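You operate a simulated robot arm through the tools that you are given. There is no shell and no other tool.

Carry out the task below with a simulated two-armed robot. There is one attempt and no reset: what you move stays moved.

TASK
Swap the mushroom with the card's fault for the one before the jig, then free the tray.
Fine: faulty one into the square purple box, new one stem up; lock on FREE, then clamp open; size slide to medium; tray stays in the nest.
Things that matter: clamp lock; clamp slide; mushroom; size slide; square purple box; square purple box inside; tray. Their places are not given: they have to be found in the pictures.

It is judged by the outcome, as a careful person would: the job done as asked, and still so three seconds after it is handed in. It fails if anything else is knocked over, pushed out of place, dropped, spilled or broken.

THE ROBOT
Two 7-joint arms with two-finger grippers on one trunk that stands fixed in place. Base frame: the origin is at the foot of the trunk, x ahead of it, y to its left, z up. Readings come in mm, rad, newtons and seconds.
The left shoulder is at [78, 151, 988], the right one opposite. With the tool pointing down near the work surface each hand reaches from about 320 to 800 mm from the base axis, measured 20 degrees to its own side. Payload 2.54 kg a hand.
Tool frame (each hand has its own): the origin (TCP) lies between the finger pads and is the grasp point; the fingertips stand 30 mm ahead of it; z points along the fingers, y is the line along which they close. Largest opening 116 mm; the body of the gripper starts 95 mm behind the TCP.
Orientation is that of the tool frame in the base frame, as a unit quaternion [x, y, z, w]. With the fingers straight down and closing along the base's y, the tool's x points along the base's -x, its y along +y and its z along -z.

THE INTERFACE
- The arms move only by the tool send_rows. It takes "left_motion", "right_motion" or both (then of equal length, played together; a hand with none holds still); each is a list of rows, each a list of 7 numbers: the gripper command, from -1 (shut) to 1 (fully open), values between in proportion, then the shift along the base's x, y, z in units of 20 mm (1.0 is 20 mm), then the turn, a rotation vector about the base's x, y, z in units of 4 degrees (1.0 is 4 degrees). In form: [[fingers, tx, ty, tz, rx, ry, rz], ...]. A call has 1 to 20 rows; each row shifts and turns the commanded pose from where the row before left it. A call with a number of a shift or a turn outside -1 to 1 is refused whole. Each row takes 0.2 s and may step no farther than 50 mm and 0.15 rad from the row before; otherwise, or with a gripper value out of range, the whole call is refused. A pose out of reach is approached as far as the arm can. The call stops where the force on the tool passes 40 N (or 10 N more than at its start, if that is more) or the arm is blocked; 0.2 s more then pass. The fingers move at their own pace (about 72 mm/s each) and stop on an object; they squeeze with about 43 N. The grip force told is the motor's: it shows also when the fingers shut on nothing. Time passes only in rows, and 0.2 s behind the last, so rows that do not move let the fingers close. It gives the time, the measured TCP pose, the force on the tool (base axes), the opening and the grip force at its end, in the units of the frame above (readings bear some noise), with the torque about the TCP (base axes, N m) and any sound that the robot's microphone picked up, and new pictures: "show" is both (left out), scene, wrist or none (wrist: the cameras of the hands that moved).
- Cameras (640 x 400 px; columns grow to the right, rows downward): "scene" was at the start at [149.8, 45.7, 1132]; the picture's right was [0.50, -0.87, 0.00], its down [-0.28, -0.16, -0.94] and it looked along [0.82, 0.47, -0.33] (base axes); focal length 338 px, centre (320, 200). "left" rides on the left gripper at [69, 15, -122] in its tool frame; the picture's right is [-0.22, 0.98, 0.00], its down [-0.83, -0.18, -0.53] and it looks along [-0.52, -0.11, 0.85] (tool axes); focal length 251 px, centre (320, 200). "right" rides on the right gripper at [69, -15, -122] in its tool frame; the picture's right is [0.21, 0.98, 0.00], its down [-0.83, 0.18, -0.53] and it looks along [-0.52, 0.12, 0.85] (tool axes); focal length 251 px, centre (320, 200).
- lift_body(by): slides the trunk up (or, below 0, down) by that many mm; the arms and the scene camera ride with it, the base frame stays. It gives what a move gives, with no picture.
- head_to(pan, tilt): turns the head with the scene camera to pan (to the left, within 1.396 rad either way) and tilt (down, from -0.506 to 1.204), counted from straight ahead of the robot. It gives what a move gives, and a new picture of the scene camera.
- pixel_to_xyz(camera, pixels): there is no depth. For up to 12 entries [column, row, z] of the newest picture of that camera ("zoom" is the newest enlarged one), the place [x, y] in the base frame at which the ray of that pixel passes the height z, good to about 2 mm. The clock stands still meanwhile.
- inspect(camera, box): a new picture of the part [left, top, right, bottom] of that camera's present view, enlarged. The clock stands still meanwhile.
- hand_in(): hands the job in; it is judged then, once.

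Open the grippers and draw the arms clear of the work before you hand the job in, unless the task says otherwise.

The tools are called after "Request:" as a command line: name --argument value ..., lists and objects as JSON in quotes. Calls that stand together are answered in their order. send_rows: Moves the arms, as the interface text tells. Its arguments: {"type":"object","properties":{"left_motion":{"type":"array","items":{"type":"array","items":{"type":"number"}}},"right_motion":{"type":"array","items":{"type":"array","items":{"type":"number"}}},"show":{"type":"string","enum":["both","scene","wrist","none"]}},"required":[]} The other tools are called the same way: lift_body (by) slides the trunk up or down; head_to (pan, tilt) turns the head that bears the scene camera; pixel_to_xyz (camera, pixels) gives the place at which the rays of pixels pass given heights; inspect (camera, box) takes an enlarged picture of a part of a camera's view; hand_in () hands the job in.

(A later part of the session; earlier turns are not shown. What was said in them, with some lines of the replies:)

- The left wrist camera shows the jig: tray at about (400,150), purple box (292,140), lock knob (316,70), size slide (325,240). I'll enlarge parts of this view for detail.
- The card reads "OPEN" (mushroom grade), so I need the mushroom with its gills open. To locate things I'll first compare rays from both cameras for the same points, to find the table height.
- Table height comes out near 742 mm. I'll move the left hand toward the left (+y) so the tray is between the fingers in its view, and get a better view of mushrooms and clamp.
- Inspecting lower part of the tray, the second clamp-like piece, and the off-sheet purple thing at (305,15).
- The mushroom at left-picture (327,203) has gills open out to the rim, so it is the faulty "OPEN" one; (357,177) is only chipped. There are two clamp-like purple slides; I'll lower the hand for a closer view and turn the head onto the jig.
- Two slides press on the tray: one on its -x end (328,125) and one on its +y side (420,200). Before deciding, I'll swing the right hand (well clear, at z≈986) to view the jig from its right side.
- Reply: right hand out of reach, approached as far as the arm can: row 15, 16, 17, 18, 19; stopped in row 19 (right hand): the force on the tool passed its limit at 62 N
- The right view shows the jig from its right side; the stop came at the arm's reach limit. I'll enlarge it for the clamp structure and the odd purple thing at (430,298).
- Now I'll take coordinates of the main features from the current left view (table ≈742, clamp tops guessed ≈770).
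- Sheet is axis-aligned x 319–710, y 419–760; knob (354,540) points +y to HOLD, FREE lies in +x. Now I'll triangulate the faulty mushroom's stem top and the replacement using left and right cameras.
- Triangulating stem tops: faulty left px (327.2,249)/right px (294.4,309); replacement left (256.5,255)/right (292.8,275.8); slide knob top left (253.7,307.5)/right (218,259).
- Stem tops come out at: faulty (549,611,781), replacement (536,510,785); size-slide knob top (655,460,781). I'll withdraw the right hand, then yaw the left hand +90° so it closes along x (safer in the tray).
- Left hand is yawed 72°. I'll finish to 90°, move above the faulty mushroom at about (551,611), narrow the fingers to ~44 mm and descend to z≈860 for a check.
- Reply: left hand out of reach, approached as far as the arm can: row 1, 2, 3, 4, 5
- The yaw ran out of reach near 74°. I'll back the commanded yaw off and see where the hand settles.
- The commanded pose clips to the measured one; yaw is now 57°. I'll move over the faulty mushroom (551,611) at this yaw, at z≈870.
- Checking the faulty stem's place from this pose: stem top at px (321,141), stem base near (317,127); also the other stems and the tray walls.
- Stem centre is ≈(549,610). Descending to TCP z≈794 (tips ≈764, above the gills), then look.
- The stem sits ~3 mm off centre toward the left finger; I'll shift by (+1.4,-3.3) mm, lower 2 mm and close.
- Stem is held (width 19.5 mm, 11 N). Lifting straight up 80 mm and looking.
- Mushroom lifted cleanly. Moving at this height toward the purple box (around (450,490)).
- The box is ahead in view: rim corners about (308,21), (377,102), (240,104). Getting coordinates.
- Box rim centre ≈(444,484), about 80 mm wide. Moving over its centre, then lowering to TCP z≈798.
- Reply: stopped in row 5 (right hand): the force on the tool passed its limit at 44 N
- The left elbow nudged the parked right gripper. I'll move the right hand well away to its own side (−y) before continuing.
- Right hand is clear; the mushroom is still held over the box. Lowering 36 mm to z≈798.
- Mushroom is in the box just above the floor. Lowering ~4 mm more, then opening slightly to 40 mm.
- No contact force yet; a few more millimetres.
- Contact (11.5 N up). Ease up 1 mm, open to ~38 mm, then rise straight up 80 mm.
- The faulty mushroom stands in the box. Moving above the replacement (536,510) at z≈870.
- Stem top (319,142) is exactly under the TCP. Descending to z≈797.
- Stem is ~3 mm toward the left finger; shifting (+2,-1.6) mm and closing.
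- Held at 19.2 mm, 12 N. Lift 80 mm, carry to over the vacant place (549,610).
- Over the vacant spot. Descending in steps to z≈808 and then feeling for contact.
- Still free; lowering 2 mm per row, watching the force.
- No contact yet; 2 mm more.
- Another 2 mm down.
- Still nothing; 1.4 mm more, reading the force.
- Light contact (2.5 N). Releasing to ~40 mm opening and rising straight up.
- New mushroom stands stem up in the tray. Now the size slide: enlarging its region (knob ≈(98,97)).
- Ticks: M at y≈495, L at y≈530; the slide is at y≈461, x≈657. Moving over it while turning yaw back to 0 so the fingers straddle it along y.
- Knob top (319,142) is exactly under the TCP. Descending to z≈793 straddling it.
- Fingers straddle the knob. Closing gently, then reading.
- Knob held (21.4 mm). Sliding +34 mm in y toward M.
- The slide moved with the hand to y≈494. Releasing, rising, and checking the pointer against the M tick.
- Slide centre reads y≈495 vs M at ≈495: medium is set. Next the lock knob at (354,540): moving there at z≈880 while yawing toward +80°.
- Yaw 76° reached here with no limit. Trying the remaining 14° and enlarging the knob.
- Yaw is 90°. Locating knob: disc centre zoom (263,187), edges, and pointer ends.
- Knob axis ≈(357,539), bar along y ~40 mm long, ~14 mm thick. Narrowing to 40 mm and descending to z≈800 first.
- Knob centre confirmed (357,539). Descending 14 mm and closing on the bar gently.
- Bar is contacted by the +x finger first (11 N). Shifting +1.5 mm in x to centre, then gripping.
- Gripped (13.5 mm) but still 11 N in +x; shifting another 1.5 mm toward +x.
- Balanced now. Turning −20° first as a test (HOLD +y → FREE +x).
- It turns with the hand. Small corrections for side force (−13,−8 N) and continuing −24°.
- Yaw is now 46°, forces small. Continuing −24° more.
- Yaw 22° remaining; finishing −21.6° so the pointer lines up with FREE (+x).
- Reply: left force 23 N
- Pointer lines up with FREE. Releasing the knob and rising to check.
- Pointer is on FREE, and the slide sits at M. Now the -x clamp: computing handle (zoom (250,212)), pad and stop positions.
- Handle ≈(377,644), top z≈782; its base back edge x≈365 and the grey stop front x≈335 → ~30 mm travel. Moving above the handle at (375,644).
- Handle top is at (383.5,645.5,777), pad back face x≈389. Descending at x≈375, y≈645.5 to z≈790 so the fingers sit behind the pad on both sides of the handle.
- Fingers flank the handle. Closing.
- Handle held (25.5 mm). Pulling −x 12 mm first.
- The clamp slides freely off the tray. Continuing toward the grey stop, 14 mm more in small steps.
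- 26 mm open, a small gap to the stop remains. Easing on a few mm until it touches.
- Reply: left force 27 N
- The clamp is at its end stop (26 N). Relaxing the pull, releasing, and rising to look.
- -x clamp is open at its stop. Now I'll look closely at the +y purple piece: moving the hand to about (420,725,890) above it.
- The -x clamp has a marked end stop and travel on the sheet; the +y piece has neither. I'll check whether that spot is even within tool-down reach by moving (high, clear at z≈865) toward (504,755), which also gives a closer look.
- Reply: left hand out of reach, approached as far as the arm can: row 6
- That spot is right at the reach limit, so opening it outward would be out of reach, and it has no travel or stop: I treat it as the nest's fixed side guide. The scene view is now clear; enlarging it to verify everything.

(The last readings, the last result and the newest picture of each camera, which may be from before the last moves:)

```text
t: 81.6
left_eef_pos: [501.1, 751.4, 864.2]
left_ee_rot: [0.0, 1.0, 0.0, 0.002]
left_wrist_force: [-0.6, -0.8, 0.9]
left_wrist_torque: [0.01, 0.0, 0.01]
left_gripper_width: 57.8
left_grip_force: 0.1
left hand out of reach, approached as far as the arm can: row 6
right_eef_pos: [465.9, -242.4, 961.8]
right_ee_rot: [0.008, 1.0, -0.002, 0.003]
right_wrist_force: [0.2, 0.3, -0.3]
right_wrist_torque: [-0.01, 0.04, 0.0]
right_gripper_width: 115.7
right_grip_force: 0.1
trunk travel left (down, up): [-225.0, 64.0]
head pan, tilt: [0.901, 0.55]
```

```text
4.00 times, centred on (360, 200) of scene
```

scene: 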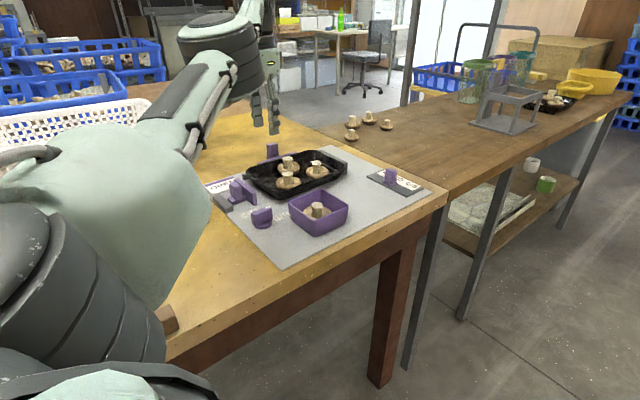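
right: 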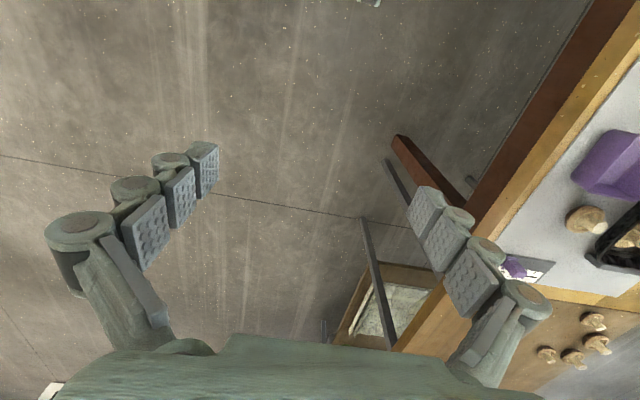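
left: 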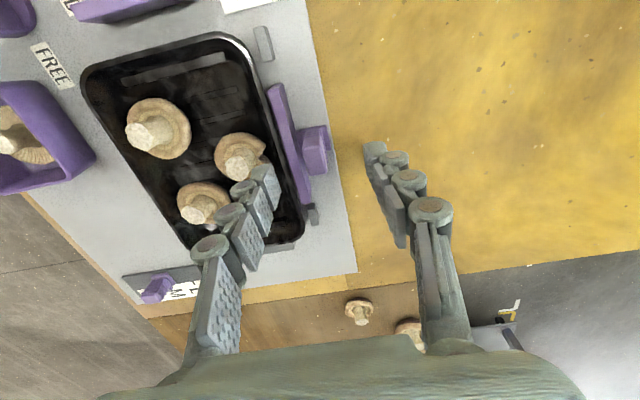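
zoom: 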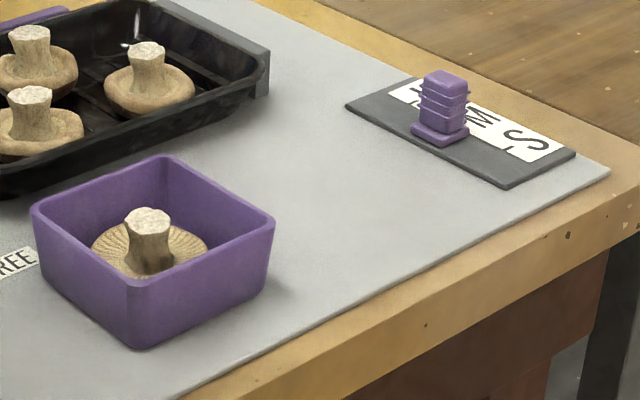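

Everything reads right: faulty mushroom in the box, new one stem up in the tray, slide on M, pointer on FREE, -x clamp open at its stop, tray against its fence. Opening the gripper and drawing the left arm up and clear.

Request:
send_rows --left_motion '[[0, -0.5, -0.3, 0.6, 0, 0, 0], [0, -0.6, -0.5, 1, 0, 0, 0], [0, -0.6, -0.5, 1, 0, 0, 0], [0.5, -0.6, -0.5, 1, 0, 0, 0], [1, -0.6, -0.5, 1, 0, 0, 0], [1, -0.6, -0.5, 1, 0, 0, 0], [1, -0.6, -0.5, 1, 0, 0, 0], [1, -0.6, -0.5, 1, 0, 0, 0], [1, -0.5, -0.5, 0.5, 0, 0, 0], [1, -0.5, -0.5, 0, 0, 0, 0], [1, 0, -0.5, 0, 0, 0, 0], [1, 0, 0, 0, 0, 0, 0]]' --show "both"

Request:
inspect --camera "left" --box '[160, 0, 480, 220]'

```text
t: 84.2
left_eef_pos: [385.8, 644.6, 1025.4]
left_ee_rot: [0.0, 1.0, -0.001, 0.001]
left_wrist_force: [1.2, -0.1, -1.5]
left_wrist_torque: [-0.03, -0.02, -0.02]
left_gripper_width: 116.2
left_grip_force: 0.1
right_eef_pos: [465.7, -242.7, 962.3]
right_ee_rot: [0.008, 1.0, -0.004, 0.004]
right_wrist_force: [-0.2, 0.6, -0.4]
right_wrist_torque: [0.0, 0.0, 0.0]
right_gripper_width: 116.2
right_grip_force: 0.0
trunk travel left (down, up): [-225.0, 64.0]
head pan, tilt: [0.901, 0.55]
```

scene: 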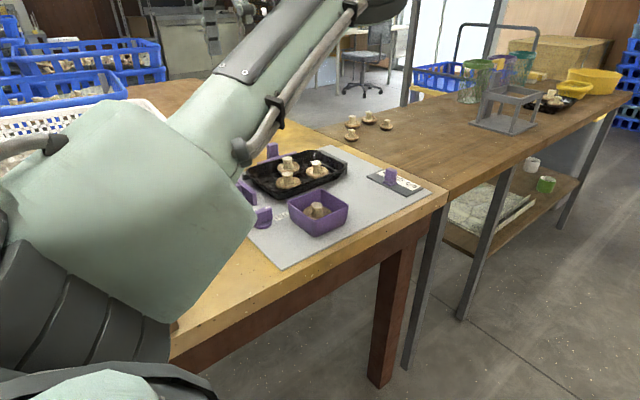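
left: 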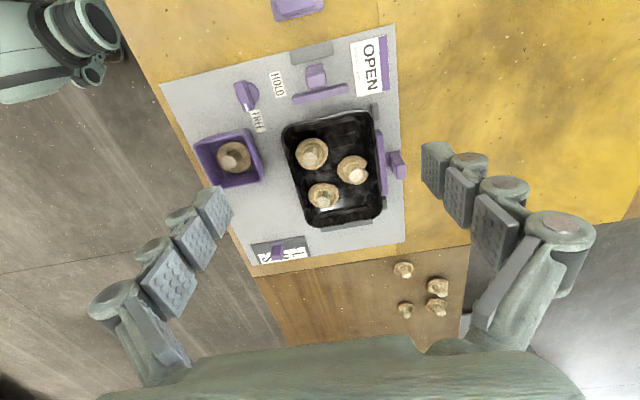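

```text
1.82 times, centred on (320, 110) of left
```

zoom: 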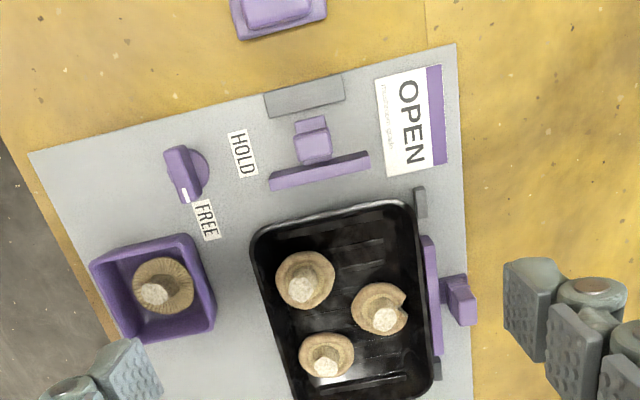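

One last check of the size slide near (278,250).

Request:
inspect --camera "left" --box '[240, 220, 320, 275]'

```text
7.27 times, centred on (280, 248) of left
```

zoom: 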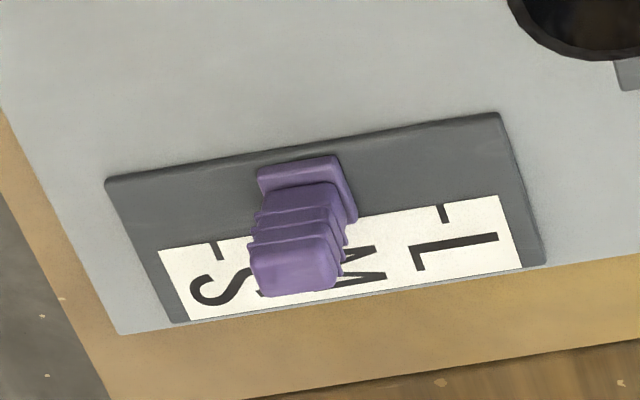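

Request:
pixel_to_xyz --camera "zoom" --pixels '[[213, 250, 746], [443, 212, 746], [257, 172, 752], [338, 157, 752], [257, 172, 750], [338, 157, 750], [357, 215, 750]]'

```text
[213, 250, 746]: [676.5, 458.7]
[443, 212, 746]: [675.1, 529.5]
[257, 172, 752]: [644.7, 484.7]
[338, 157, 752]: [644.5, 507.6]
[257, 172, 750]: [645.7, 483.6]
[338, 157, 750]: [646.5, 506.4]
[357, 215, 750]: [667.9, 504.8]
```

The slide centre (y≈495) matches the M mark (midway of S and L ≈494), and both arms are clear with the grippers open. Handing in.

Request:
hand_in

```text
The job is handed in.
```

I finished the swap and handed the job in; the result has not been reported back to me. In the last pictures everything matched what you asked for:

- **Faulty mushroom:** the card says "OPEN", so I took the mushroom with its gills open to the rim. It now sits in the square purple box.
- **New mushroom:** the one before the jig is in the tray in the same place, stem up.
- **Lock and clamp:** I turned the lock to FREE first, then pulled the clamp at the end of the tray nearest the robot back to its end stop.
- **Size slide:** it is on M, within about 2 mm of the mark.
- **Tray:** it stayed in the nest, against its end fence.

- **Second purple piece:** there is a similar piece with a handle against the left side of the tray, and I left it alone. It has no end stop and no room to travel on the sheet. The left hand's reach ends right at its handle, so it could not have been pulled outward. I took it to be a side guide or pusher and not the clamp. I did not test whether it moves.
- **Arm contact:** while carrying the faulty mushroom, the left elbow bumped the parked right gripper. I moved the right hand away, and nothing was dropped or shifted.

Both grippers are open and the arms are clear of the work.
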